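You operate a simulated robot arm through the tools that you are given. There is no shell and no other tool.

The job below is to be done with a simulated robot arm. You get a single attempt, and the scene is never put back.

TASK
Move the red hose from the green port to the yellow port.
Fine: shut the green lever and open the black slider before the plug comes out. Then slider shut, yellow lever open, one stroke out and back.

It is judged by the outcome, as a careful person would: the job done as asked, and still so three seconds after it is handed in. It fails if anything else is knocked over, pushed out of place, dropped, spilled or broken.

THE ROBOT
A 7-joint arm with a fingered hand, fixed in place. Base frame: the origin is on the floor under the middle of its stand, x ahead of it, y to its left, z up; the work surface is at about z = 80. Readings come in cm, degrees, newtons and seconds.
It reaches about 122.8 cm from its shoulder. Its first joint turns from -115.0 to 115.0 degrees. Payload 5 kg.
The TCP is the grasp point between the finger pads, 3.2 cm short of the fingertips. In the tool frame z runs along the fingers and y along their closing line. The gripper opens to 16 cm; its body begins 8.9 cm behind the TCP. The gripper is a hand of 4 fingers: y runs from the thumb to the fingers, the wrist lies at [0, 0, -26.7] in the tool frame.
Orientation is that of the tool frame in the base frame, as [roll, pitch, yaw] about the fixed x, y, z axes, in that order (R = Rz(yaw) Ry(pitch) Rx(roll)). With the fingers straight down and closing along the base's y, the tool's x points along the base's -x, its y along +y and its z along -z.

THE INTERFACE
- The arm moves only by the tool arm_command. Its argument "steps" is a list of rows, each an object (a shift or turn left out is 0) with "dr": the turn, a rotation vector about the tool's x, y, z in units of 60 degrees (1.0 is 60 degrees), a list of three; "slide": the shift along the tool's x, y, z in units of 100 mm (1.0 is 100 mm), a list of three. In form: [{"dr": [wx, wy, wz], "slide": [tx, ty, tz]}, ...]. A call has 1 to 20 rows; each row is the pose to reach, as a shift and turn from the pose commanded when the call began, along the tool's axes at that moment. A call with a number of a shift or a turn outside -1 to 1 is refused whole. A row lasts 0.2 s, in which the tool goes at most 5 cm and 8.6 degrees; a call with a longer step from one row to the next is refused whole. Where a pose cannot be reached the arm comes as near as it can. A force on the tool above 40 N (or 10 N above the force at the start of the call, whichever is more), or a blocked arm, ends the call early, and 0.2 s more pass. In this call time passes only in rows, and 0.2 s behind the last. The reply holds the time, the measured pose of the TCP, the force on the tool along the base axes, the opening and the grip force, in the units named above and with some noise, with the torque about the TCP (base axes, N m) and any sound that the robot's microphone picked up.
- Cameras (640 x 400 px; columns grow to the right, rows downward): "scene" is fixed at [22.07, -65.06, 147.91]; the picture's right is [-0.29, -0.96, 0.00], its down [-0.81, 0.24, -0.53] and it looks along [0.51, -0.15, -0.85] (base axes); focal length 214 px, centre (320, 200). "wrist" rides on the gripper at [8, -0.4, -11.4] in the tool frame; the picture's right is [0.05, 1.00, 0.00], its down [-0.82, 0.04, -0.58] and it looks along [-0.58, 0.03, 0.82] (tool axes); focal length 265 px, centre (320, 200). There is no depth. A picture from a camera that has moved, and an enlarged one, comes with that camera's place and axes in the base frame and with its lens.
- snapshot(camera): a new picture of that camera. No time passes.
- slide_trunk(by): slides the trunk up (or, below 0, down) by that many cm; the arm rides with it, the base frame stays. It gives what a move gives, with no picture.
- curl_fingers(finger1, finger2, finger3, thumb_bend): sets how far each is bent, from 0 (flat) to 1 (curled in); at 0.3 the hand is open as for a grip, at 0.7 the pads meet at the TCP. One left out holds its place. A second passes; each finger stops where it meets its share of the squeeze, and holds until it gets a number again. It is the only way to open and close the hand. It gives what a move gives, with no picture; readings hold the bend of each and the force on the fingers (four entries, about 0 where the hand has none), thumb and palm.
- zoom(camera, box): a new picture of the part [left, top, right, bottom] of that camera's present view, enlarged. No time passes.
- finish_job(): hands the job in; it is judged then, once.

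Nothing tells you positions but the pictures and the camera data. Unless the task says otherwise, let go and move clear before handing in.

The tools are called after "Call:" as a command line: name --argument value ..., lists and objects as JSON in quotes. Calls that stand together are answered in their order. arm_command: Moves the arm, as the interface text tells. Its arguments: {"type":"object","properties":{"steps":{"type":"array","items":{"type":"object","properties":{"dr":{"type":"array","items":{"type":"number"}},"slide":{"type":"array","items":{"type":"number"}}}}}},"required":["steps"]} The other tools are called the same way: slide_trunk (by) moves the trunk up or down; curl_fingers (finger1, finger2, finger3, thumb_bend) moves the fingers one by one; snapshot (camera) takes a picture; zoom (camera, box) takes an enlarged picture of a part of a camera's view; finish_job () hands the job in.

At the start:

```text
time_s: 0.0
tcp_pos: [62.06, 17.1, 140.85]
orientation: [180.0, 0.1, 179.9]
wrist_force: [-0.1, -0.4, 0.5]
wrist_torque: [0.01, 0.0, 0.01]
opening: 15.99
grip_force: 0.1
shape: jaw
bend: [0.3, 0.3, 0.3, 0.3]
finger forces: [0.0, 0.0, 0.0, 0.0, 0.0, 0.0]
trunk travel left (down, up): [-70.0, 29.0]
```

scene: 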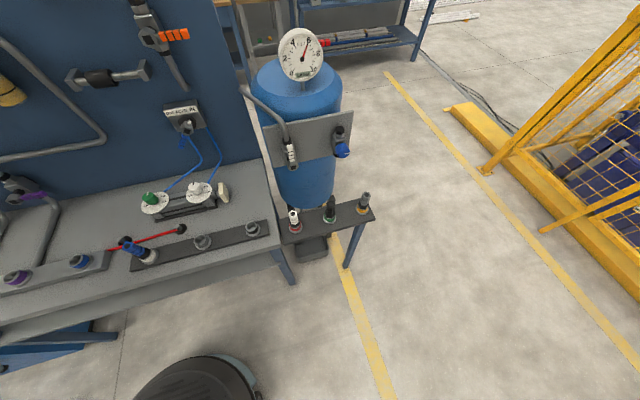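
wrist: 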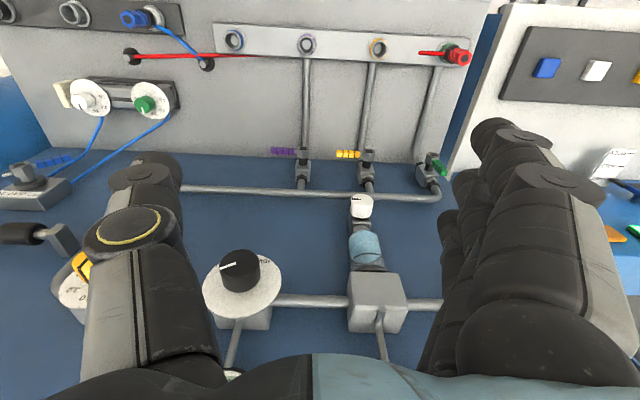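

I see a bench with a port strip (blue, purple?, yellow, and a port with a red plug), levers below, and a vertical panel with dials. I'll look closely with both cameras before moving.

Call:
zoom --camera "wrist" --box '[200, 0, 500, 200]'

Call:
zoom --camera "wrist" --box '[180, 140, 460, 340]'

Call:
zoom --camera "wrist" --box '[0, 0, 300, 200]'

Call:
zoom --camera "scene" --box '[0, 140, 300, 330]'

Call:
zoom --camera "scene" --box '[0, 0, 260, 160]'

```text
2.00 times, centred on (350, 100) of wrist
camera zoom: at [53.93, 16.66, 152.27], right [-0.05, 1.0, 0.0], down [0.82, 0.04, 0.58], along [0.58, 0.03, -0.82], focal length 531 px, centre (260, 400)
```

zoom: 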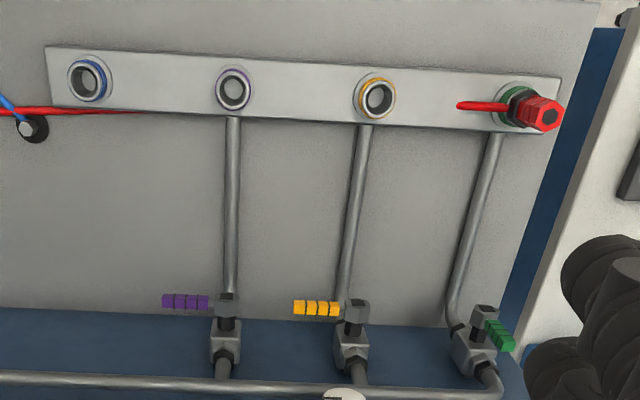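

```text
2.00 times, centred on (320, 240) of wrist
camera zoom: at [53.93, 16.66, 152.27], right [-0.05, 1.0, 0.0], down [0.82, 0.04, 0.58], along [0.58, 0.03, -0.82], focal length 531 px, centre (320, 120)
```

zoom: 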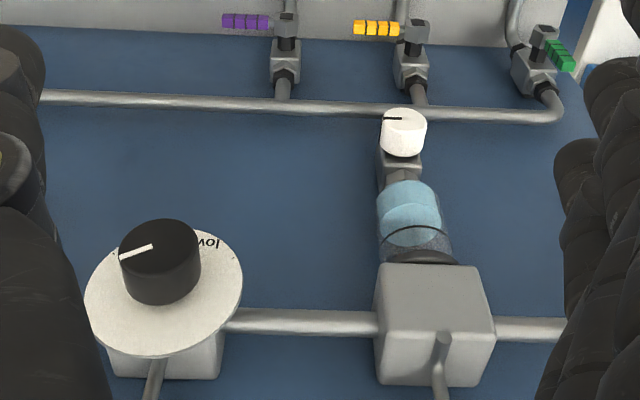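

```text
2.00 times, centred on (150, 100) of wrist
camera zoom: at [53.93, 16.66, 152.27], right [-0.05, 1.0, 0.0], down [0.82, 0.04, 0.58], along [0.58, 0.03, -0.82], focal length 531 px, centre (660, 400)
```

zoom: 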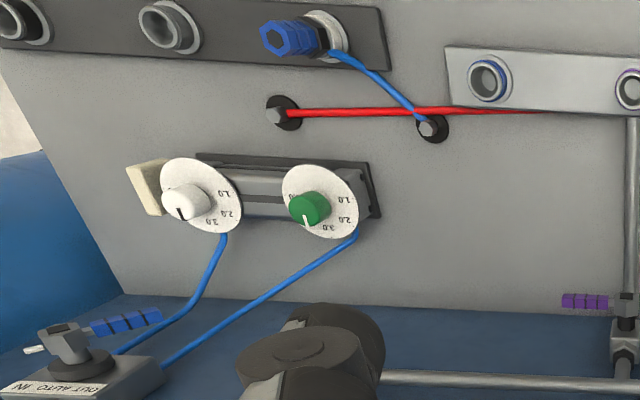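

```text
2.11 times, centred on (150, 235) of scene
camera zoom: at [22.07, -65.06, 147.91], right [-0.29, -0.96, 0.0], down [-0.81, 0.24, -0.53], along [0.51, -0.15, -0.85], focal length 452 px, centre (678, 126)
```

zoom: 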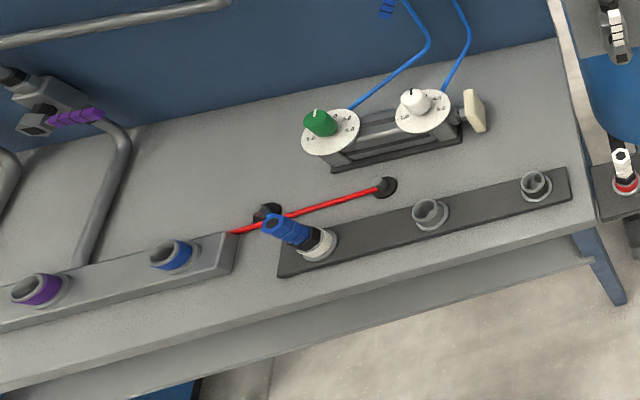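

```text
2.46 times, centred on (130, 80) of scene
camera zoom: at [22.07, -65.06, 147.91], right [-0.29, -0.96, 0.0], down [-0.81, 0.24, -0.53], along [0.51, -0.15, -0.85], focal length 528 px, centre (788, 495)
```

zoom: 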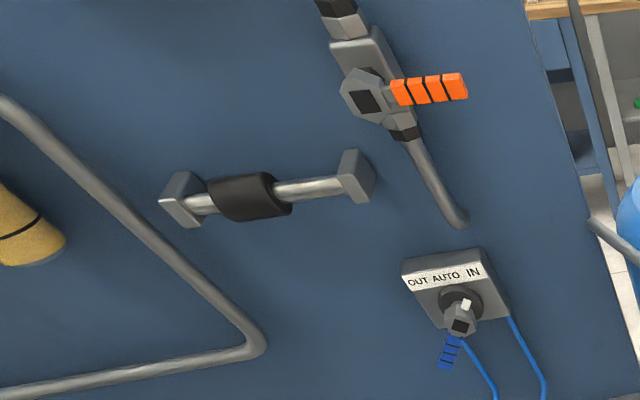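

The strip with blue/purple/yellow/green ports lies along the bench near x≈60 (red plug at about y≈47). The levers are low on the blue wall near x≈88, and the black slider and the OUT/AUTO/IN control are on the wall near y≈-30 to -41. I'll tilt the hand forward and back off to get a better look at the wall.

Call:
arm_command --steps '[{"slide": [0.2, -0.2, 0], "dr": [0, -0.14, 0]}, {"slide": [0.4, -0.4, 0], "dr": [0, -0.28, 0]}, {"slide": [0.6, -0.6, 0], "dr": [0, -0.42, 0]}, {"slide": [0.8, -0.8, 0], "dr": [0, -0.56, 0]}, {"slide": [1.0, -1.0, 0], "dr": [0, -0.7, 0]}]'

Call:
snapshot --camera "wrist"

Call:
snapshot --camera "scene"

```text
time_s: 1.4
tcp_pos: [52.56, 3.77, 140.62]
orientation: [179.5, 41.8, 174.9]
wrist_force: [0.5, 1.6, -0.4]
wrist_torque: [-0.12, 0.0, -0.08]
opening: 16.0
grip_force: 0.0
shape: jaw
bend: [0.3, 0.3, 0.3, 0.3]
finger forces: [0.1, 0.0, 0.1, 0.0, 0.0, 0.0]
trunk travel left (down, up): [-70.0, 29.0]
stopped in row 5: the arm was blocked; the commanded pose is now the measured one
```

```text
taken
camera wrist: at [38.91, 4.44, 143.72], right [0.04, 1.0, -0.03], down [0.22, 0.02, 0.97], along [0.97, -0.05, -0.22], focal length 265 px, centre (320, 200)
```

wrist: 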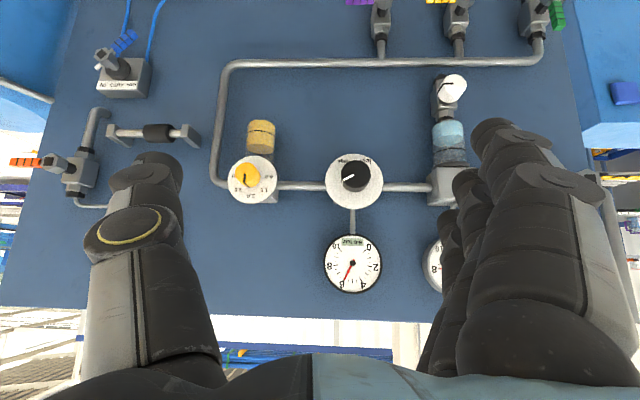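

```text
taken
```

scene: 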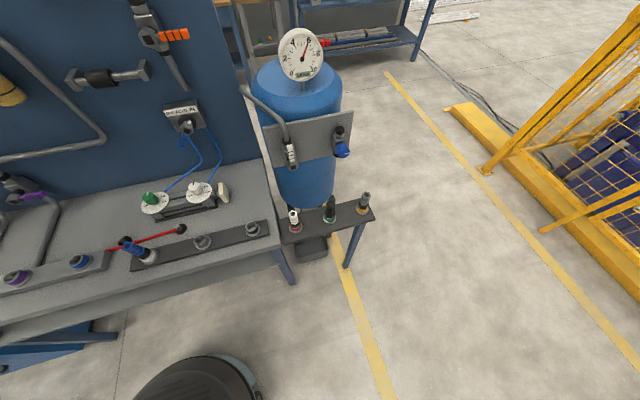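

The wall is now in view (upside down). I'll zoom into the controls.

Call:
zoom --camera "wrist" --box '[0, 0, 240, 220]'

Call:
zoom --camera "wrist" --box '[340, 0, 640, 200]'

Call:
zoom --camera "wrist" --box '[200, 100, 480, 300]'

Call:
zoom --camera "wrist" --box '[80, 30, 200, 160]'

Call:
zoom --camera "scene" --box '[240, 20, 390, 250]'

Call:
zoom --camera "scene" --box '[60, 40, 240, 220]'

```text
1.82 times, centred on (120, 110) of wrist
camera zoom: at [38.91, 4.44, 143.72], right [0.04, 1.0, -0.03], down [0.22, 0.02, 0.97], along [0.97, -0.05, -0.22], focal length 483 px, centre (684, 364)
```

zoom: 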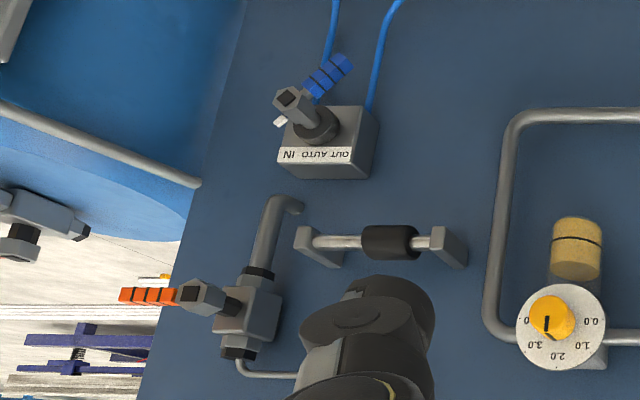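

```text
2.00 times, centred on (490, 100) of wrist
camera zoom: at [38.91, 4.44, 143.72], right [0.04, 1.0, -0.03], down [0.22, 0.02, 0.97], along [0.97, -0.05, -0.22], focal length 531 px, centre (-20, 400)
```

zoom: 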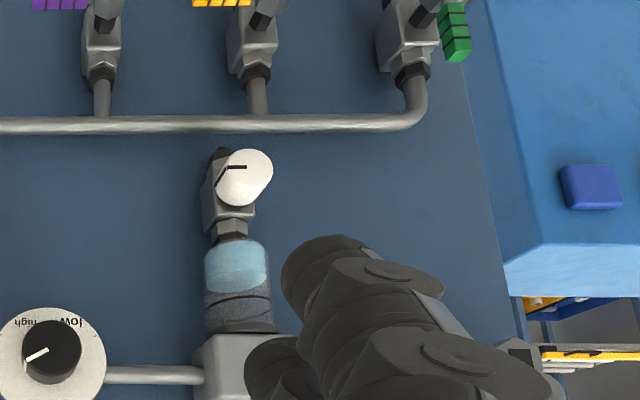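

```text
2.00 times, centred on (340, 200) of wrist
camera zoom: at [38.91, 4.44, 143.72], right [0.04, 1.0, -0.03], down [0.22, 0.02, 0.97], along [0.97, -0.05, -0.22], focal length 531 px, centre (280, 200)
```

zoom: 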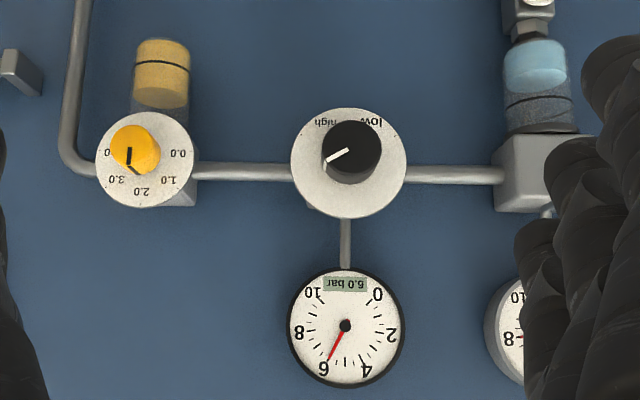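

```text
3.08 times, centred on (140, 95) of wrist
camera zoom: at [38.91, 4.44, 143.72], right [0.04, 1.0, -0.03], down [0.22, 0.02, 0.97], along [0.97, -0.05, -0.22], focal length 817 px, centre (874, 523)
```

zoom: 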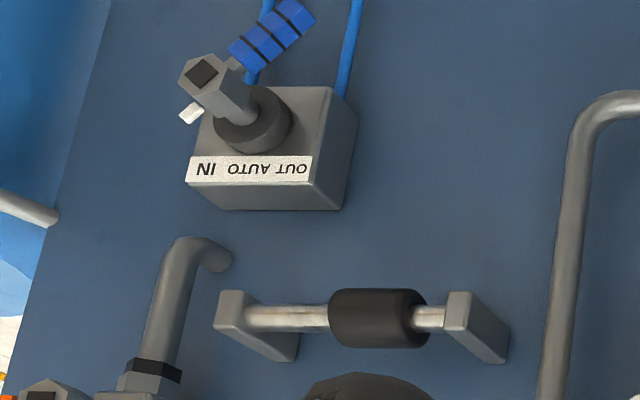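

```text
1.74 times, centred on (315, 135) of scene
camera zoom: at [22.07, -65.06, 147.91], right [-0.29, -0.96, 0.0], down [-0.81, 0.24, -0.53], along [0.51, -0.15, -0.85], focal length 373 px, centre (329, 313)
```

zoom: 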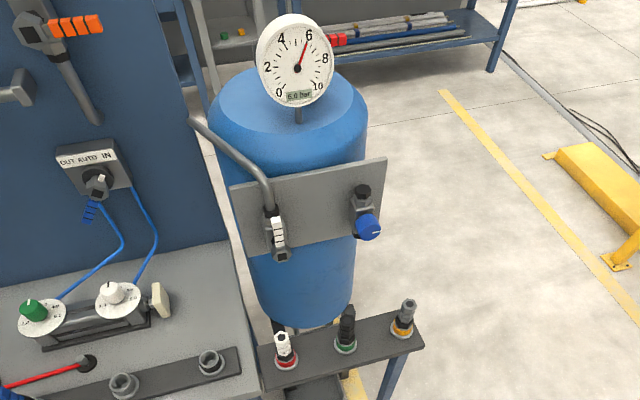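

```text
2.22 times, centred on (150, 130) of scene
camera zoom: at [22.07, -65.06, 147.91], right [-0.29, -0.96, 0.0], down [-0.81, 0.24, -0.53], along [0.51, -0.15, -0.85], focal length 477 px, centre (698, 356)
```

zoom: 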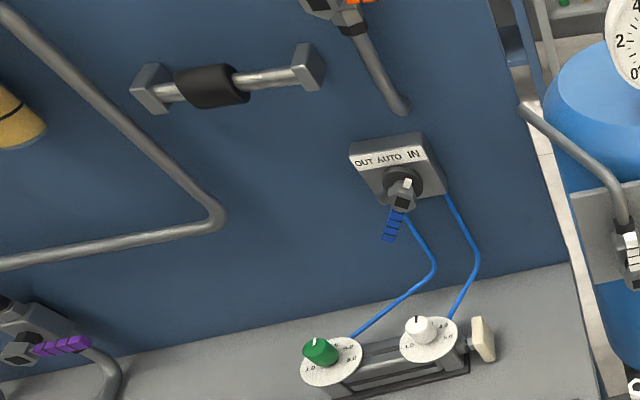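

I have the layout now: green lever handle up (open) near [81,45,101], yellow handle sideways (shut) near [81,22,94], black sleeve near [85,-30,120] pushed to its +y end, and the selector pointing to IN with its pivot near [82,-42,105]. Next I'll close the hand into a poker, move toward the green lever, and look at how the fingers sit.

Call:
curl_fingers --finger1 0.7 --finger2 0.7 --finger3 0.7 --thumb_bend 0.7

Call:
snapshot --camera "wrist"

```text
time_s: 2.4
tcp_pos: [52.49, 3.34, 140.65]
orientation: [179.3, 41.9, 174.8]
wrist_force: [0.3, -0.3, 0.8]
wrist_torque: [-0.01, -0.04, 0.0]
opening: 2.37
grip_force: 0.1
shape: fingers
bend: [0.7, 0.7, 0.7, 0.7]
finger forces: [0.1, 0.1, 0.0, 0.0, 0.1, 0.1]
trunk travel left (down, up): [-70.0, 29.0]
```

```text
taken
camera wrist: at [38.88, 4.05, 143.74], right [0.05, 1.0, -0.03], down [0.22, 0.01, 0.97], along [0.97, -0.05, -0.22], focal length 265 px, centre (320, 200)
```

wrist: 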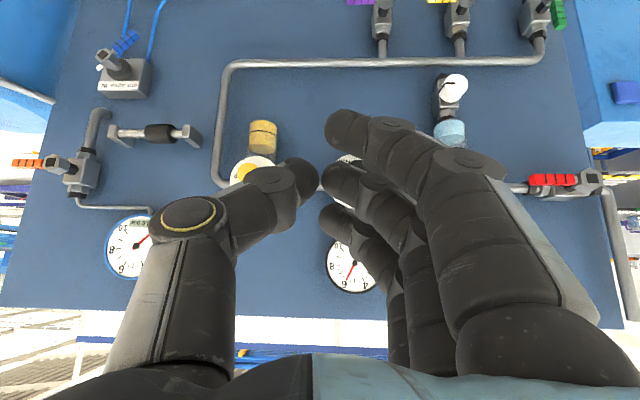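

The pads nearly meet and the hand works as a poker, with the thumb on the -y side. Next I'll carry it left in stages toward the green lever, staying high, and straighten the yaw on the way.

Call:
arm_command --steps '[{"slide": [-0.077, 0.247, 0.069], "dr": [-0.015, 0, -0.016]}, {"slide": [-0.153, 0.495, 0.137], "dr": [-0.029, 0, -0.032]}, {"slide": [-0.23, 0.742, 0.206], "dr": [-0.044, 0, -0.048]}, {"slide": [-0.307, 0.99, 0.275], "dr": [-0.058, 0, -0.064]}]'

```text
time_s: 3.4
tcp_pos: [57.52, 12.91, 140.89]
orientation: [179.3, 41.8, 179.9]
wrist_force: [1.1, 0.4, -0.5]
wrist_torque: [-0.01, 0.03, -0.02]
opening: 2.39
grip_force: 0.1
shape: fingers
bend: [0.7, 0.7, 0.7, 0.7]
finger forces: [0.0, 0.0, 0.0, 0.1, 0.0, 0.0]
trunk travel left (down, up): [-70.0, 29.0]
```

Call:
arm_command --steps '[{"slide": [0.1, 0.25, 0.112]}, {"slide": [0.2, 0.5, 0.224]}, {"slide": [0.3, 0.75, 0.335]}, {"slide": [0.4, 1.0, 0.447]}]'

Call:
arm_command --steps '[{"slide": [0.1, 0.25, 0.112]}, {"slide": [0.2, 0.5, 0.224]}, {"slide": [0.3, 0.75, 0.335]}, {"slide": [0.4, 1.0, 0.447]}]'

Call:
arm_command --steps '[{"slide": [0, 0.25, 0]}, {"slide": [0, 0.5, 0]}, {"slide": [0, 0.75, 0]}, {"slide": [0, 1.0, 0]}]'

Call:
snapshot --camera "wrist"

Call:
snapshot --camera "scene"

```text
time_s: 4.4
tcp_pos: [57.37, 23.14, 135.04]
orientation: [179.2, 42.0, 179.9]
wrist_force: [1.0, -0.5, 0.0]
wrist_torque: [-0.01, 0.0, -0.05]
opening: 2.35
grip_force: 0.1
shape: fingers
bend: [0.7, 0.7, 0.7, 0.7]
finger forces: [0.1, 0.0, 0.0, 0.0, 0.0, 0.0]
trunk travel left (down, up): [-70.0, 29.0]
```

```text
time_s: 5.4
tcp_pos: [57.59, 33.14, 129.03]
orientation: [179.3, 41.9, 179.9]
wrist_force: [0.2, -0.3, 0.6]
wrist_torque: [-0.01, -0.01, -0.05]
opening: 2.36
grip_force: 0.1
shape: fingers
bend: [0.7, 0.7, 0.7, 0.7]
finger forces: [0.0, 0.0, 0.0, 0.1, 0.1, 0.1]
trunk travel left (down, up): [-70.0, 29.0]
```

```text
time_s: 6.4
tcp_pos: [57.23, 43.09, 129.0]
orientation: [179.3, 42.1, 179.9]
wrist_force: [-0.4, 0.6, 0.3]
wrist_torque: [-0.02, -0.01, 0.0]
opening: 2.37
grip_force: 0.0
shape: fingers
bend: [0.7, 0.7, 0.7, 0.7]
finger forces: [0.0, 0.0, 0.0, 0.0, 0.0, 0.1]
trunk travel left (down, up): [-70.0, 29.0]
```

```text
taken
camera wrist: at [43.65, 42.55, 132.04], right [-0.04, 1.0, -0.03], down [0.22, 0.03, 0.97], along [0.97, 0.04, -0.22], focal length 265 px, centre (320, 200)
```

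wrist: 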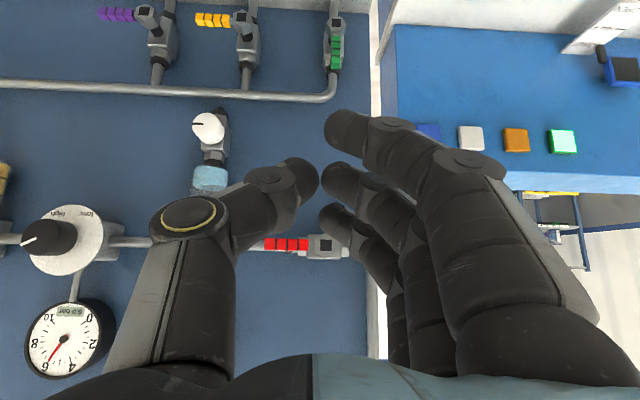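

```text
taken
```

scene: 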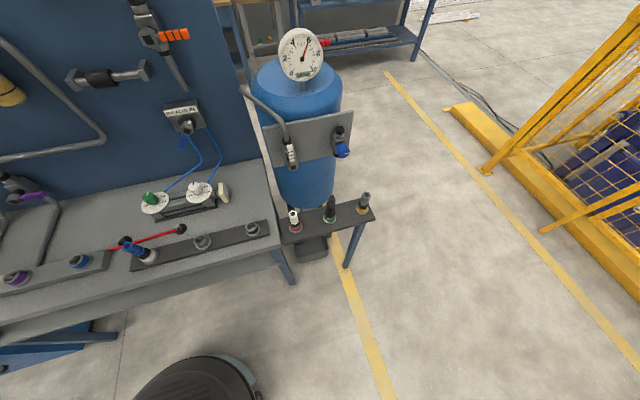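

Call:
zoom --camera "wrist" --box '[180, 0, 420, 130]'

Call:
zoom --camera "wrist" --box '[80, 0, 280, 120]'

Call:
zoom --camera "wrist" --box '[240, 200, 400, 300]'

```text
2.67 times, centred on (300, 65) of wrist
camera zoom: at [43.65, 42.55, 132.04], right [-0.04, 1.0, -0.03], down [0.22, 0.03, 0.97], along [0.97, 0.04, -0.22], focal length 708 px, centre (373, 560)
```

zoom: 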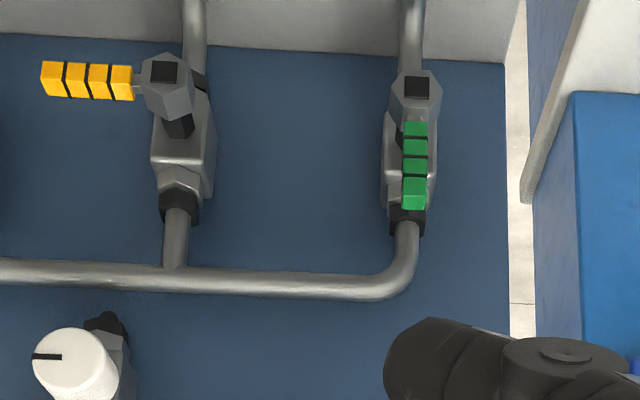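

```text
3.20 times, centred on (180, 60) of wrist
camera zoom: at [43.65, 42.55, 132.04], right [-0.04, 1.0, -0.03], down [0.22, 0.03, 0.97], along [0.97, 0.04, -0.22], focal length 849 px, centre (768, 648)
```

zoom: 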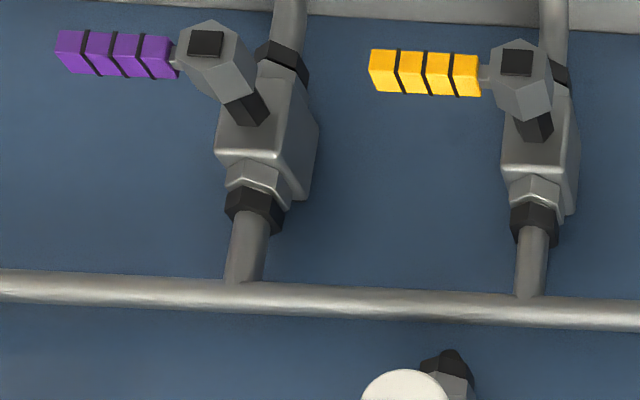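

```text
4.00 times, centred on (320, 250) of wrist
camera zoom: at [43.65, 42.55, 132.04], right [-0.04, 1.0, -0.03], down [0.22, 0.03, 0.97], along [0.97, 0.04, -0.22], focal length 1062 px, centre (320, 0)
```

zoom: 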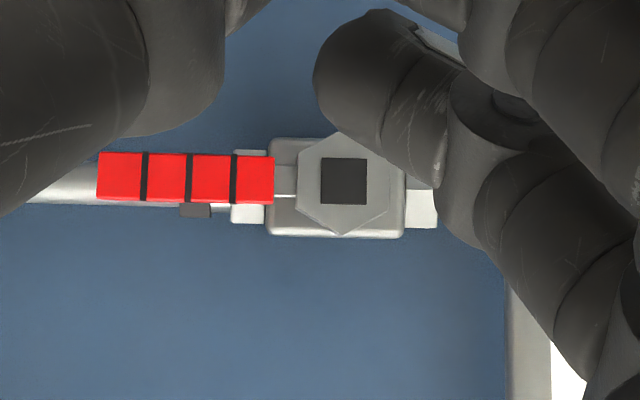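

The green handle stands straight up (open) at about [82, 46, 94–100]. The gap between handle and valve body is small, so I want a one-finger poker; I'll curl the others in and see which finger is which.

Call:
curl_fingers --finger1 0.6 --finger2 1.0 --finger3 1.0 --thumb_bend 0.9

Call:
snapshot --camera "wrist"

```text
time_s: 7.4
tcp_pos: [57.27, 42.93, 129.03]
orientation: [179.3, 41.8, 179.9]
wrist_force: [0.5, 0.6, -0.3]
wrist_torque: [0.01, 0.02, 0.02]
opening: 3.09
grip_force: 0.0
shape: fingers
bend: [0.6, 0.75, 1.0, 0.89]
finger forces: [0.0, 0.1, 0.1, 0.0, 0.0, 0.0]
trunk travel left (down, up): [-70.0, 29.0]
```

```text
taken
camera wrist: at [43.64, 42.45, 132.06], right [-0.05, 1.0, -0.03], down [0.22, 0.03, 0.97], along [0.97, 0.04, -0.22], focal length 265 px, centre (320, 200)
```

wrist: 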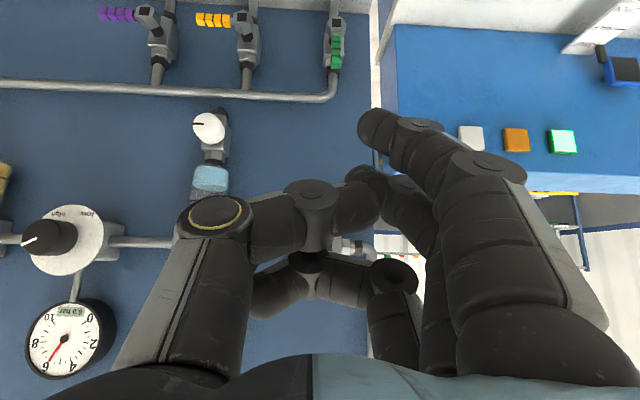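

Call:
curl_fingers --finger1 0.5 --finger2 0.9 --finger3 1.0 --thumb_bend 0.3

Call:
curl_fingers --finger2 1.0 --thumb_bend 1.0

Call:
snapshot --camera "wrist"

```text
time_s: 8.4
tcp_pos: [57.21, 43.1, 129.07]
orientation: [179.3, 41.9, 179.9]
wrist_force: [-0.5, 0.6, -0.4]
wrist_torque: [-0.03, 0.0, -0.04]
opening: 13.01
grip_force: 0.0
shape: fingers
bend: [0.5, 0.9, 1.0, 0.3]
finger forces: [0.1, 0.0, 0.1, 0.2, 0.0, 0.0]
trunk travel left (down, up): [-70.0, 29.0]
```

```text
time_s: 9.4
tcp_pos: [57.25, 43.01, 128.98]
orientation: [179.2, 41.9, 179.9]
wrist_force: [-0.7, -0.4, 0.6]
wrist_torque: [0.02, 0.02, 0.0]
opening: 4.4
grip_force: 0.1
shape: fingers
bend: [0.5, 1.0, 1.0, 0.83]
finger forces: [0.1, 0.1, 0.0, 0.1, 0.0, 0.0]
trunk travel left (down, up): [-70.0, 29.0]
```

```text
taken
camera wrist: at [43.64, 42.46, 132.06], right [-0.05, 1.0, -0.03], down [0.22, 0.03, 0.97], along [0.97, 0.04, -0.22], focal length 265 px, centre (320, 200)
```

wrist: 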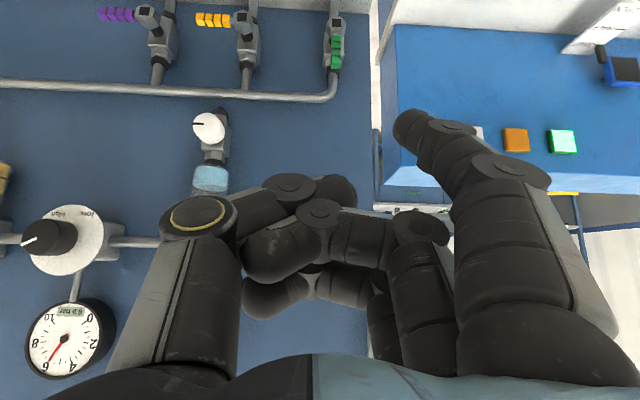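

Finger 1 is the robot-side finger and finger 3 the wall-side one. Finger 3 makes the better poker because it leads toward the wall, so I'll reshape the hand for that.

Call:
curl_fingers --finger1 0.9 --finger2 1.0 --finger3 0.45 --thumb_bend 0.3

Call:
curl_fingers --finger1 1.0 --finger2 1.0 --finger3 0.45 --thumb_bend 0.9

Call:
snapshot --camera "wrist"

```text
time_s: 10.4
tcp_pos: [57.31, 43.0, 129.06]
orientation: [179.3, 42.0, 179.9]
wrist_force: [-0.9, 0.4, 0.0]
wrist_torque: [0.01, 0.02, 0.0]
opening: 7.0
grip_force: 0.1
shape: fingers
bend: [0.9, 1.0, 0.45, 0.3]
finger forces: [0.0, 0.0, 0.1, 0.0, 0.0, 0.1]
trunk travel left (down, up): [-70.0, 29.0]
```

```text
time_s: 11.4
tcp_pos: [57.23, 43.03, 129.08]
orientation: [179.3, 41.9, 179.8]
wrist_force: [0.8, 0.8, -0.2]
wrist_torque: [-0.01, 0.01, 0.04]
opening: 4.55
grip_force: 0.1
shape: fingers
bend: [1.0, 1.0, 0.45, 0.82]
finger forces: [0.1, 0.0, 0.0, 0.0, 0.0, 0.0]
trunk travel left (down, up): [-70.0, 29.0]
```

```text
taken
camera wrist: at [43.64, 42.46, 132.06], right [-0.05, 1.0, -0.03], down [0.22, 0.03, 0.97], along [0.97, 0.04, -0.22], focal length 265 px, centre (320, 200)
```

wrist: 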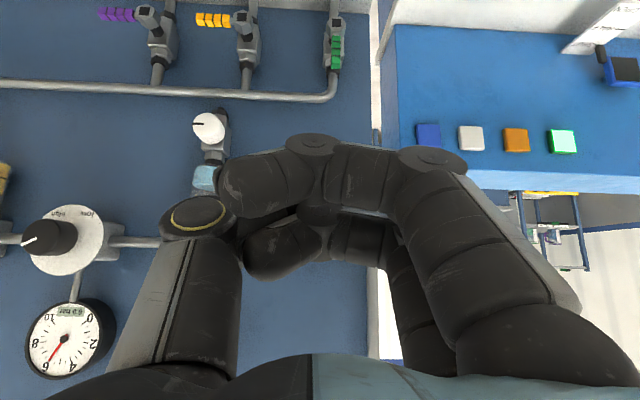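

Finger 3 now sticks out toward the wall. Before working at y≈50 I want to see what stands to the left of the bench, so I'll turn the view that way.

Call:
arm_command --steps '[{"dr": [-0.083, 0, -0.093]}, {"dr": [-0.167, 0, -0.186]}, {"dr": [-0.25, 0, -0.279]}, {"dr": [-0.333, 0, -0.372]}]'

Call:
snapshot --camera "wrist"

```text
time_s: 12.4
tcp_pos: [57.29, 43.08, 128.94]
orientation: [179.5, 42.3, -149.8]
wrist_force: [0.9, 0.0, -0.5]
wrist_torque: [0.02, -0.02, -0.01]
opening: 4.52
grip_force: 0.1
shape: fingers
bend: [1.0, 1.0, 0.45, 0.82]
finger forces: [0.0, 0.0, 0.0, 0.0, 0.0, 0.0]
trunk travel left (down, up): [-70.0, 29.0]
```

```text
taken
camera wrist: at [45.76, 35.74, 132.05], right [-0.54, 0.84, -0.03], down [0.17, 0.14, 0.98], along [0.83, 0.52, -0.22], focal length 265 px, centre (320, 200)
```

wrist: 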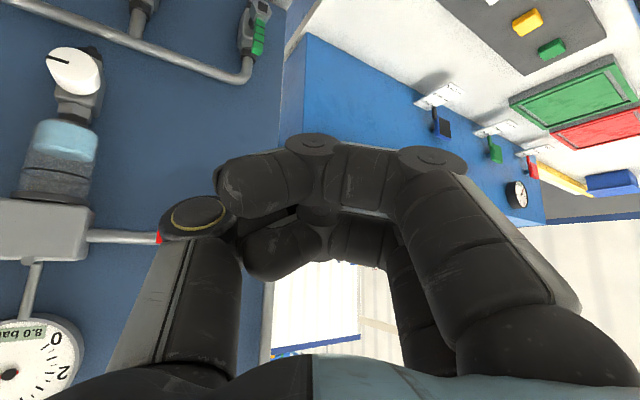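

There's a second bench starting at about y≈56 with only low items on it, so there's room. I'll turn back to face the wall.

Call:
arm_command --steps '[{"dr": [0.084, 0, 0.093]}, {"dr": [0.168, 0, 0.186]}, {"dr": [0.253, 0, 0.279]}, {"dr": [0.338, 0, 0.372]}]'

Call:
arm_command --steps '[{"slide": [0.0, 0.03, 0.25]}, {"slide": [0.0, 0.06, 0.5]}, {"slide": [0.0, 0.08, 0.75]}, {"slide": [0.0, 0.1, 1.0]}]'

Call:
snapshot --camera "wrist"

```text
time_s: 13.4
tcp_pos: [57.23, 43.07, 129.07]
orientation: [179.6, 42.0, 179.8]
wrist_force: [0.2, 0.5, -0.4]
wrist_torque: [-0.01, 0.0, 0.02]
opening: 4.52
grip_force: 0.1
shape: fingers
bend: [1.0, 1.0, 0.45, 0.82]
finger forces: [0.0, 0.1, 0.1, 0.0, 0.0, 0.0]
trunk travel left (down, up): [-70.0, 29.0]
```

```text
time_s: 14.4
tcp_pos: [64.02, 44.05, 121.49]
orientation: [179.6, 42.0, 180.0]
wrist_force: [0.9, 0.2, -0.5]
wrist_torque: [0.01, 0.01, 0.01]
opening: 4.52
grip_force: 0.0
shape: fingers
bend: [1.0, 1.0, 0.45, 0.82]
finger forces: [0.1, 0.0, 0.0, 0.1, 0.1, 0.1]
trunk travel left (down, up): [-70.0, 29.0]
```

```text
taken
camera wrist: at [50.37, 43.65, 124.59], right [-0.04, 1.0, -0.03], down [0.22, 0.04, 0.97], along [0.97, 0.03, -0.22], focal length 265 px, centre (320, 200)
```

wrist: 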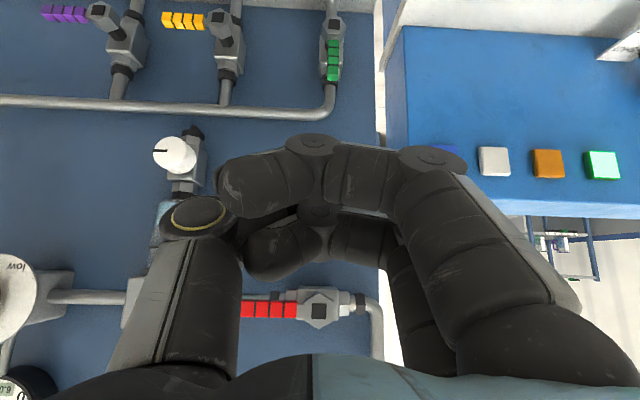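

Call:
arm_command --steps '[{"slide": [0.112, 0.01, 0.236]}, {"slide": [0.223, 0.02, 0.472]}, {"slide": [0.334, 0.02, 0.707]}, {"slide": [0.446, 0.03, 0.943]}]'

Call:
arm_command --steps '[{"slide": [0.112, 0.01, 0.236]}, {"slide": [0.223, 0.02, 0.472]}, {"slide": [0.334, 0.02, 0.707]}, {"slide": [0.446, 0.03, 0.943]}]'

Call:
snapshot --camera "wrist"

```text
time_s: 15.4
tcp_pos: [66.92, 44.61, 111.45]
orientation: [179.7, 42.0, 179.9]
wrist_force: [-0.8, 0.1, 0.9]
wrist_torque: [0.0, -0.02, 0.02]
opening: 4.51
grip_force: 0.0
shape: fingers
bend: [1.0, 1.0, 0.45, 0.82]
finger forces: [0.0, 0.1, 0.0, 0.1, 0.0, 0.0]
trunk travel left (down, up): [-70.0, 29.0]
```

```text
time_s: 16.4
tcp_pos: [70.16, 44.98, 101.62]
orientation: [179.5, 42.0, -180.0]
wrist_force: [-0.7, -0.2, -1.2]
wrist_torque: [0.0, -0.01, 0.0]
opening: 4.53
grip_force: 0.1
shape: fingers
bend: [1.0, 1.0, 0.45, 0.82]
finger forces: [0.1, 0.1, 0.1, 0.1, 0.0, 0.0]
trunk travel left (down, up): [-70.0, 29.0]
```

```text
taken
camera wrist: at [56.49, 44.46, 104.7], right [-0.04, 1.0, -0.03], down [0.22, 0.04, 0.97], along [0.97, 0.03, -0.22], focal length 265 px, centre (320, 200)
```

wrist: 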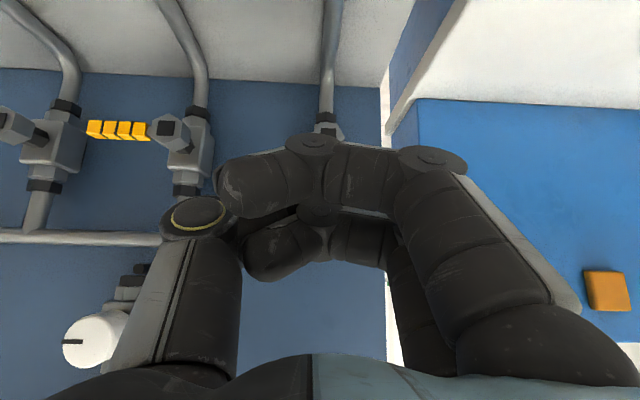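

The green valve is straight ahead at y≈46. I'll bring the finger forward just to the left of its handle.

Call:
arm_command --steps '[{"slide": [-0.087, -0.01, 0.167]}, {"slide": [-0.174, -0.02, 0.335]}, {"slide": [-0.262, -0.03, 0.502]}, {"slide": [-0.349, -0.04, 0.67]}, {"slide": [-0.436, -0.05, 0.837]}]'

Call:
snapshot --camera "wrist"

```text
time_s: 17.6
tcp_pos: [78.83, 44.28, 98.44]
orientation: [179.6, 42.0, 179.9]
wrist_force: [-0.5, 0.1, 0.4]
wrist_torque: [0.0, 0.0, -0.01]
opening: 4.54
grip_force: 0.1
shape: fingers
bend: [1.0, 1.0, 0.45, 0.82]
finger forces: [0.1, 0.0, 0.0, 0.0, 0.1, 0.1]
trunk travel left (down, up): [-70.0, 29.0]
```

```text
taken
camera wrist: at [65.1, 43.89, 101.44], right [-0.04, 1.0, -0.03], down [0.22, 0.04, 0.97], along [0.97, 0.03, -0.22], focal length 265 px, centre (320, 200)
```

wrist: 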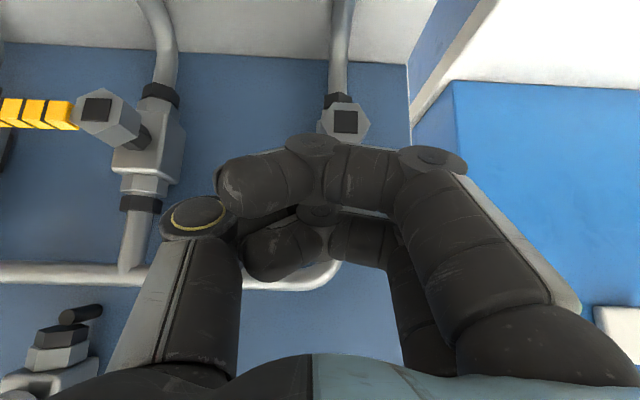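

The green hex is dead ahead, and finger 3 should be just left of its handle. I'll start a slow sweep to the right (-y) along the handle's arc and watch the force.

Call:
arm_command --steps '[{"slide": [0, -0.08, 0]}, {"slide": [0, -0.16, 0]}, {"slide": [0, -0.23, 0]}, {"slide": [-0.005, -0.29, -0.006]}, {"slide": [-0.011, -0.36, -0.012]}, {"slide": [-0.017, -0.43, -0.019]}]'

Call:
snapshot --camera "wrist"

```text
time_s: 19.0
tcp_pos: [78.73, 40.18, 98.54]
orientation: [179.4, 42.0, 179.8]
wrist_force: [-0.2, 2.7, -0.6]
wrist_torque: [-0.04, 0.06, 0.1]
opening: 4.53
grip_force: 1.4
shape: fingers
bend: [1.0, 1.0, 0.42, 0.82]
finger forces: [0.0, 0.0, 2.6, 0.1, 0.0, 0.0]
trunk travel left (down, up): [-70.0, 29.0]
```

```text
taken
camera wrist: at [65.19, 39.74, 101.68], right [-0.04, 1.0, -0.03], down [0.22, 0.04, 0.97], along [0.97, 0.03, -0.22], focal length 265 px, centre (320, 200)
```

wrist: 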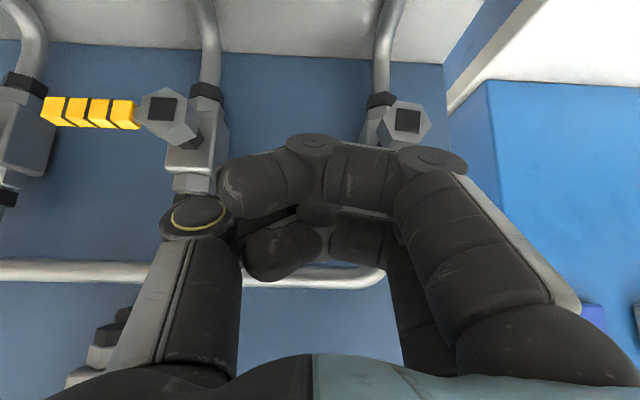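

Call:
arm_command --steps '[{"slide": [0.003, -0.06, 0.003]}, {"slide": [0.007, -0.12, 0.007]}, {"slide": [0.012, -0.18, 0.013]}, {"slide": [0.017, -0.24, 0.019]}, {"slide": [0.04, -0.28, 0.045]}, {"slide": [0.06, -0.31, 0.067]}, {"slide": [0.107, -0.35, 0.119]}]'

Call:
snapshot --camera "wrist"

```text
time_s: 20.6
tcp_pos: [78.82, 36.59, 96.86]
orientation: [179.5, 42.0, 179.8]
wrist_force: [0.6, -0.2, 1.3]
wrist_torque: [0.03, -0.08, -0.05]
opening: 4.51
grip_force: 0.8
shape: fingers
bend: [1.0, 1.0, 0.45, 0.82]
finger forces: [0.0, 0.0, 1.5, 0.1, 0.0, 0.0]
trunk travel left (down, up): [-70.0, 29.0]
```

```text
taken
camera wrist: at [65.15, 36.13, 99.96], right [-0.04, 1.0, -0.03], down [0.22, 0.04, 0.97], along [0.97, 0.03, -0.22], focal length 265 px, centre (320, 200)
```

wrist: 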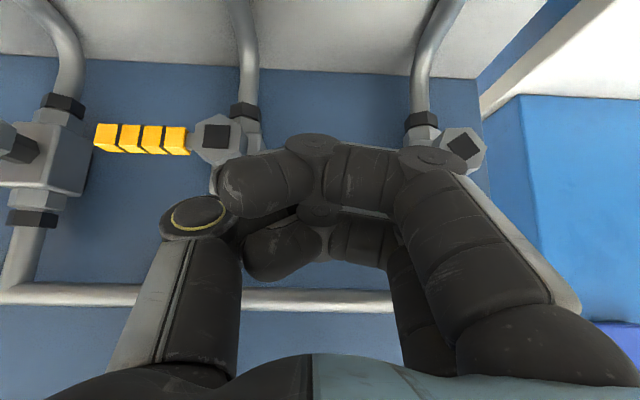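

The green hex has turned about 40°, so the lever is moving. I'll carry on down the arc to its shut stop.

Call:
arm_command --steps '[{"slide": [0.02, -0.03, 0.022]}, {"slide": [0.047, -0.05, 0.052]}, {"slide": [0.074, -0.06, 0.082]}, {"slide": [0.1, -0.07, 0.111]}, {"slide": [0.127, -0.08, 0.141]}, {"slide": [0.154, -0.08, 0.171]}]'

Call:
snapshot --camera "wrist"

```text
time_s: 22.0
tcp_pos: [78.63, 35.77, 94.62]
orientation: [179.5, 42.0, 179.9]
wrist_force: [-0.1, -0.4, 0.7]
wrist_torque: [0.02, 0.02, 0.01]
opening: 4.53
grip_force: 0.2
shape: fingers
bend: [1.0, 1.0, 0.45, 0.82]
finger forces: [0.1, 0.0, 0.0, 0.0, 0.0, 0.0]
trunk travel left (down, up): [-70.0, 29.0]
```

```text
taken
camera wrist: at [65.07, 35.37, 97.72], right [-0.04, 1.0, -0.03], down [0.22, 0.04, 0.97], along [0.97, 0.03, -0.22], focal length 265 px, centre (320, 200)
```

wrist: 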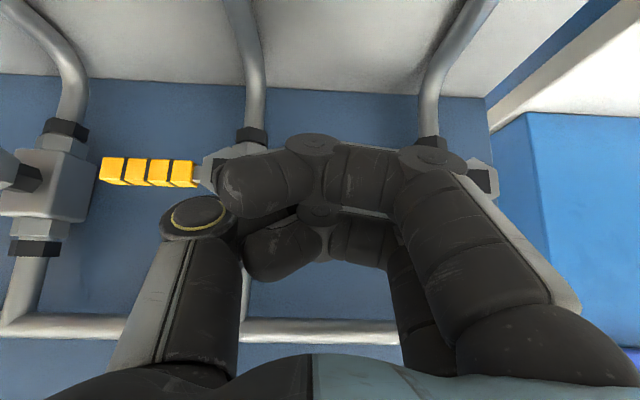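

Call:
arm_command --steps '[{"slide": [0.02, 0, 0.022]}, {"slide": [0.04, 0, 0.045]}, {"slide": [0.06, 0, 0.067]}]'

Call:
zoom --camera "wrist" --box '[400, 80, 560, 240]'

```text
time_s: 22.8
tcp_pos: [78.88, 35.79, 93.86]
orientation: [179.6, 42.2, 179.8]
wrist_force: [-0.3, -0.3, 11.8]
wrist_torque: [0.7, -0.43, -0.02]
opening: 4.52
grip_force: 5.3
shape: fingers
bend: [1.0, 1.0, 0.45, 0.82]
finger forces: [0.0, 0.0, 10.1, 0.0, 0.1, 0.1]
trunk travel left (down, up): [-70.0, 29.0]
```

```text
2.50 times, centred on (480, 160) of wrist
camera zoom: at [65.29, 35.34, 96.95], right [-0.04, 1.0, -0.03], down [0.22, 0.04, 0.98], along [0.98, 0.03, -0.22], focal length 664 px, centre (-80, 300)
```

zoom: 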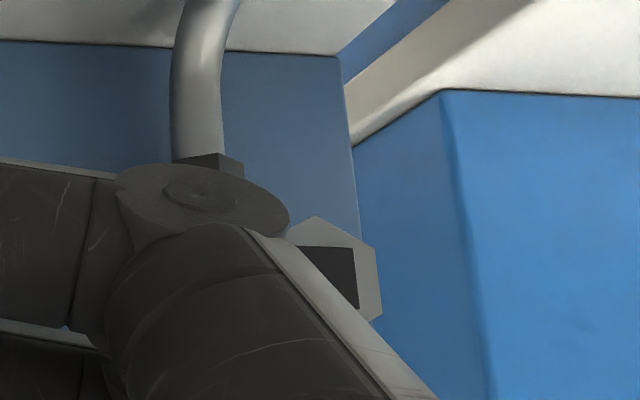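

The lever met a firm stop (12 N upward) and the hex is square again, so it should be shut. I'll back away and check.

Call:
arm_command --steps '[{"slide": [-0.1, 0, -0.111]}, {"slide": [-0.05, 0, -0.33]}, {"slide": [0.06, 0, -0.6]}, {"slide": [0.13, 0, -0.8]}, {"slide": [0.193, 0, -0.98]}]'

Call:
arm_command --steps '[{"slide": [0, -0.1, -0.25]}, {"slide": [0, -0.2, -0.5]}, {"slide": [0, -0.3, -0.75]}, {"slide": [0, -0.4, -1.0]}]'

Call:
snapshot --camera "wrist"

```text
time_s: 24.0
tcp_pos: [70.84, 35.67, 99.66]
orientation: [179.5, 42.1, 179.9]
wrist_force: [-0.2, -0.7, -0.4]
wrist_torque: [0.0, 0.01, 0.01]
opening: 4.53
grip_force: 0.1
shape: fingers
bend: [1.0, 1.0, 0.45, 0.82]
finger forces: [0.0, 0.0, 0.0, 0.0, 0.1, 0.1]
trunk travel left (down, up): [-70.0, 29.0]
```

```text
time_s: 25.0
tcp_pos: [64.24, 31.69, 107.31]
orientation: [179.5, 42.0, 179.9]
wrist_force: [0.3, 0.4, 0.7]
wrist_torque: [0.0, 0.0, 0.0]
opening: 4.51
grip_force: 0.1
shape: fingers
bend: [1.0, 1.0, 0.45, 0.82]
finger forces: [0.0, 0.0, 0.0, 0.1, 0.0, 0.0]
trunk travel left (down, up): [-70.0, 29.0]
```

```text
taken
camera wrist: at [50.48, 31.23, 110.28], right [-0.04, 1.0, -0.03], down [0.22, 0.04, 0.98], along [0.97, 0.03, -0.22], focal length 265 px, centre (320, 200)
```

wrist: 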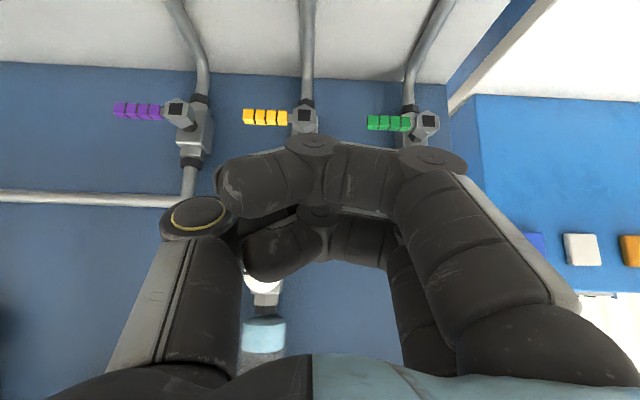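

Green is shut, its handle lying flat like yellow and purple. Now I'll travel right to the black slider, opening the hand on the way.

Call:
arm_command --steps '[{"slide": [-0.043, -0.24, -0.036]}, {"slide": [-0.085, -0.48, -0.072]}, {"slide": [-0.128, -0.72, -0.107]}, {"slide": [-0.17, -0.96, -0.143]}]'

Call:
arm_command --steps '[{"slide": [-0.043, -0.24, -0.036]}, {"slide": [-0.085, -0.48, -0.072]}, {"slide": [-0.128, -0.72, -0.107]}, {"slide": [-0.17, -0.96, -0.143]}]'

Call:
arm_command --steps '[{"slide": [-0.043, -0.24, -0.036]}, {"slide": [-0.085, -0.48, -0.072]}, {"slide": [-0.128, -0.72, -0.107]}, {"slide": [-0.17, -0.96, -0.143]}]'

Call:
arm_command --steps '[{"slide": [-0.043, -0.24, -0.036]}, {"slide": [-0.085, -0.48, -0.072]}, {"slide": [-0.128, -0.72, -0.107]}, {"slide": [-0.17, -0.96, -0.143]}]'

Call:
curl_fingers --finger1 0.5 --finger2 0.5 --finger3 0.5 --thumb_bend 0.5

Call:
snapshot --camera "wrist"

```text
time_s: 26.0
tcp_pos: [64.47, 22.02, 109.26]
orientation: [179.5, 42.0, 180.0]
wrist_force: [0.4, -0.9, -1.3]
wrist_torque: [-0.01, 0.0, 0.01]
opening: 4.54
grip_force: 0.0
shape: fingers
bend: [1.0, 1.0, 0.45, 0.82]
finger forces: [0.1, 0.1, 0.0, 0.0, 0.0, 0.1]
trunk travel left (down, up): [-70.0, 29.0]
```

```text
time_s: 27.0
tcp_pos: [64.81, 12.36, 111.27]
orientation: [179.5, 42.0, 179.9]
wrist_force: [0.2, -0.3, 0.5]
wrist_torque: [0.03, 0.03, 0.02]
opening: 4.53
grip_force: 0.0
shape: fingers
bend: [1.0, 1.0, 0.45, 0.82]
finger forces: [0.0, 0.0, 0.1, 0.0, 0.1, 0.0]
trunk travel left (down, up): [-70.0, 29.0]
```

```text
time_s: 28.0
tcp_pos: [65.17, 2.53, 113.61]
orientation: [179.4, 42.1, 179.9]
wrist_force: [-0.2, 0.2, 0.0]
wrist_torque: [0.02, 0.0, 0.01]
opening: 4.52
grip_force: 0.2
shape: fingers
bend: [1.0, 1.0, 0.45, 0.82]
finger forces: [0.0, 0.0, 0.0, 0.1, 0.0, 0.0]
trunk travel left (down, up): [-70.0, 29.0]
```

```text
time_s: 29.0
tcp_pos: [65.53, -6.96, 115.8]
orientation: [179.6, 42.0, 179.8]
wrist_force: [-0.7, 0.1, 0.9]
wrist_torque: [0.0, 0.0, 0.03]
opening: 4.51
grip_force: 0.1
shape: fingers
bend: [1.0, 1.0, 0.45, 0.82]
finger forces: [0.0, 0.0, 0.1, 0.0, 0.0, 0.1]
trunk travel left (down, up): [-70.0, 29.0]
```

```text
time_s: 30.0
tcp_pos: [65.54, -6.79, 115.84]
orientation: [179.5, 41.9, 179.9]
wrist_force: [-0.3, 0.9, -0.3]
wrist_torque: [0.02, 0.0, 0.02]
opening: 9.06
grip_force: 0.0
shape: fingers
bend: [0.5, 0.5, 0.5, 0.5]
finger forces: [0.0, 0.0, 0.0, 0.0, 0.1, 0.0]
trunk travel left (down, up): [-70.0, 29.0]
```

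```text
taken
camera wrist: at [51.9, -7.24, 118.78], right [-0.04, 1.0, -0.03], down [0.22, 0.04, 0.97], along [0.97, 0.03, -0.22], focal length 265 px, centre (320, 200)
```

wrist: 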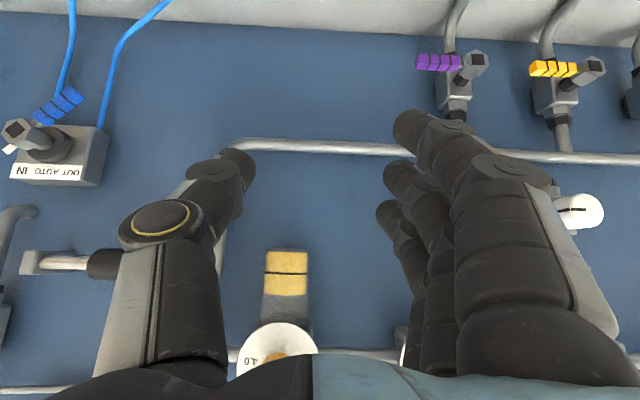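

I'll roll the hand about its axis so the fingers close vertically for gripping the slider.

Call:
arm_command --steps '[{"dr": [0, 0, 0.14], "slide": [0, -0.1, 0]}, {"dr": [0, 0, 0.28], "slide": [0, -0.2, 0]}, {"dr": [0, 0, 0.42], "slide": [0, -0.3, 0]}, {"dr": [0, 0, 0.56], "slide": [0, -0.4, 0]}, {"dr": [0, 0, 0.7], "slide": [0, -0.5, 0]}, {"dr": [0, 0, 0.84], "slide": [0, -0.6, 0]}, {"dr": [0, 0, 0.98], "slide": [0, -0.7, 0]}]'

Call:
arm_command --steps '[{"dr": [0, 0, 0.13]}, {"dr": [0, 0, 0.26]}, {"dr": [0, 0, 0.39]}, {"dr": [0, 0, 0.52]}]'

Call:
snapshot --camera "wrist"

```text
time_s: 31.6
tcp_pos: [65.52, -13.93, 115.71]
orientation: [142.2, 19.9, 114.2]
wrist_force: [1.3, -0.3, 0.1]
wrist_torque: [0.02, 0.0, 0.01]
opening: 9.07
grip_force: 0.1
shape: fingers
bend: [0.5, 0.5, 0.5, 0.5]
finger forces: [0.0, 0.0, 0.1, 0.0, 0.0, 0.0]
trunk travel left (down, up): [-70.0, 29.0]
```

```text
time_s: 32.6
tcp_pos: [65.49, -13.74, 115.76]
orientation: [138.0, -0.4, 90.1]
wrist_force: [-0.1, 0.3, 0.9]
wrist_torque: [0.0, -0.02, 0.0]
opening: 9.04
grip_force: 0.1
shape: fingers
bend: [0.5, 0.5, 0.5, 0.5]
finger forces: [0.0, 0.0, 0.0, 0.0, 0.1, 0.0]
trunk travel left (down, up): [-70.0, 29.0]
```

```text
taken
camera wrist: at [57.51, -5.83, 123.92], right [0.74, 0.05, 0.67], down [-0.35, -0.82, 0.45], along [0.57, -0.57, -0.59], focal length 265 px, centre (320, 200)
```

wrist: 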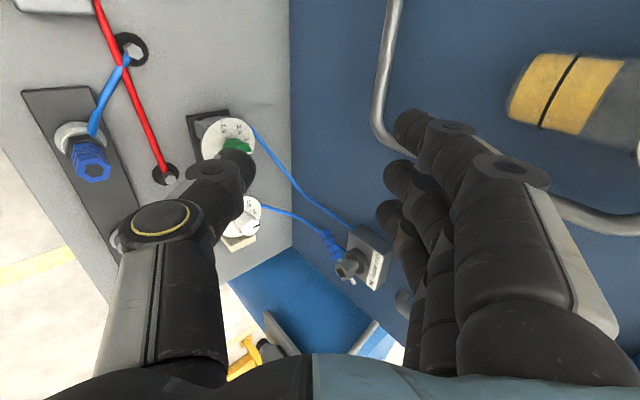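

Call:
arm_command --steps '[{"dr": [-0.117, 0, 0], "slide": [-0.16, 0.045, -0.05]}, {"dr": [-0.233, 0, 0], "slide": [-0.33, 0.09, -0.1]}, {"dr": [-0.35, 0, 0], "slide": [-0.5, 0.135, -0.15]}, {"dr": [-0.467, 0, 0], "slide": [-0.66, 0.18, -0.2]}, {"dr": [-0.583, 0, 0], "slide": [-0.83, 0.225, -0.25]}, {"dr": [-0.7, 0, 0], "slide": [-1.0, 0.27, -0.3]}]'

Call:
snapshot --camera "wrist"

Call:
snapshot --camera "scene"

```text
time_s: 34.2
tcp_pos: [64.8, -26.74, 121.6]
orientation: [99.7, 12.4, 90.8]
wrist_force: [0.4, -0.1, 0.4]
wrist_torque: [-0.02, -0.01, 0.0]
opening: 9.08
grip_force: 0.1
shape: fingers
bend: [0.5, 0.5, 0.5, 0.5]
finger forces: [0.0, 0.0, 0.0, 0.0, 0.1, 0.0]
trunk travel left (down, up): [-70.0, 29.0]
stopped in row 6: the arm was blocked; the commanded pose is now the measured one
```

```text
taken
camera wrist: at [53.25, -18.73, 121.25], right [0.16, 0.26, 0.95], down [-0.55, -0.77, 0.31], along [0.82, -0.57, 0.02], focal length 265 px, centre (320, 200)
```

wrist: 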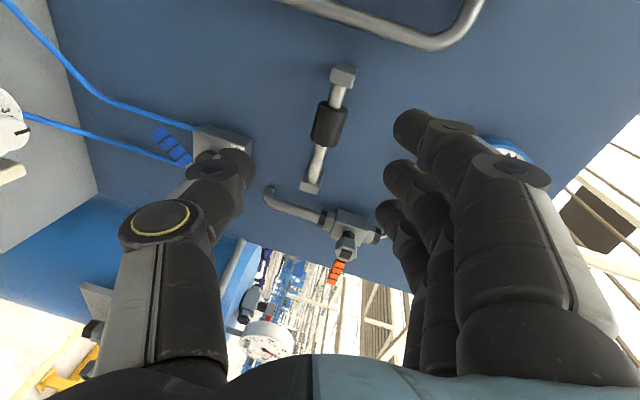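

```text
taken
```

scene: 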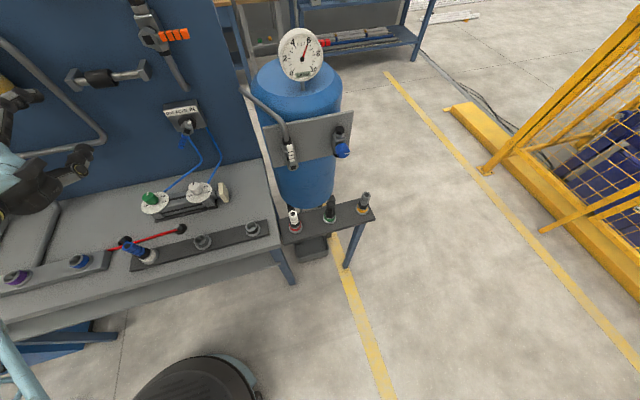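

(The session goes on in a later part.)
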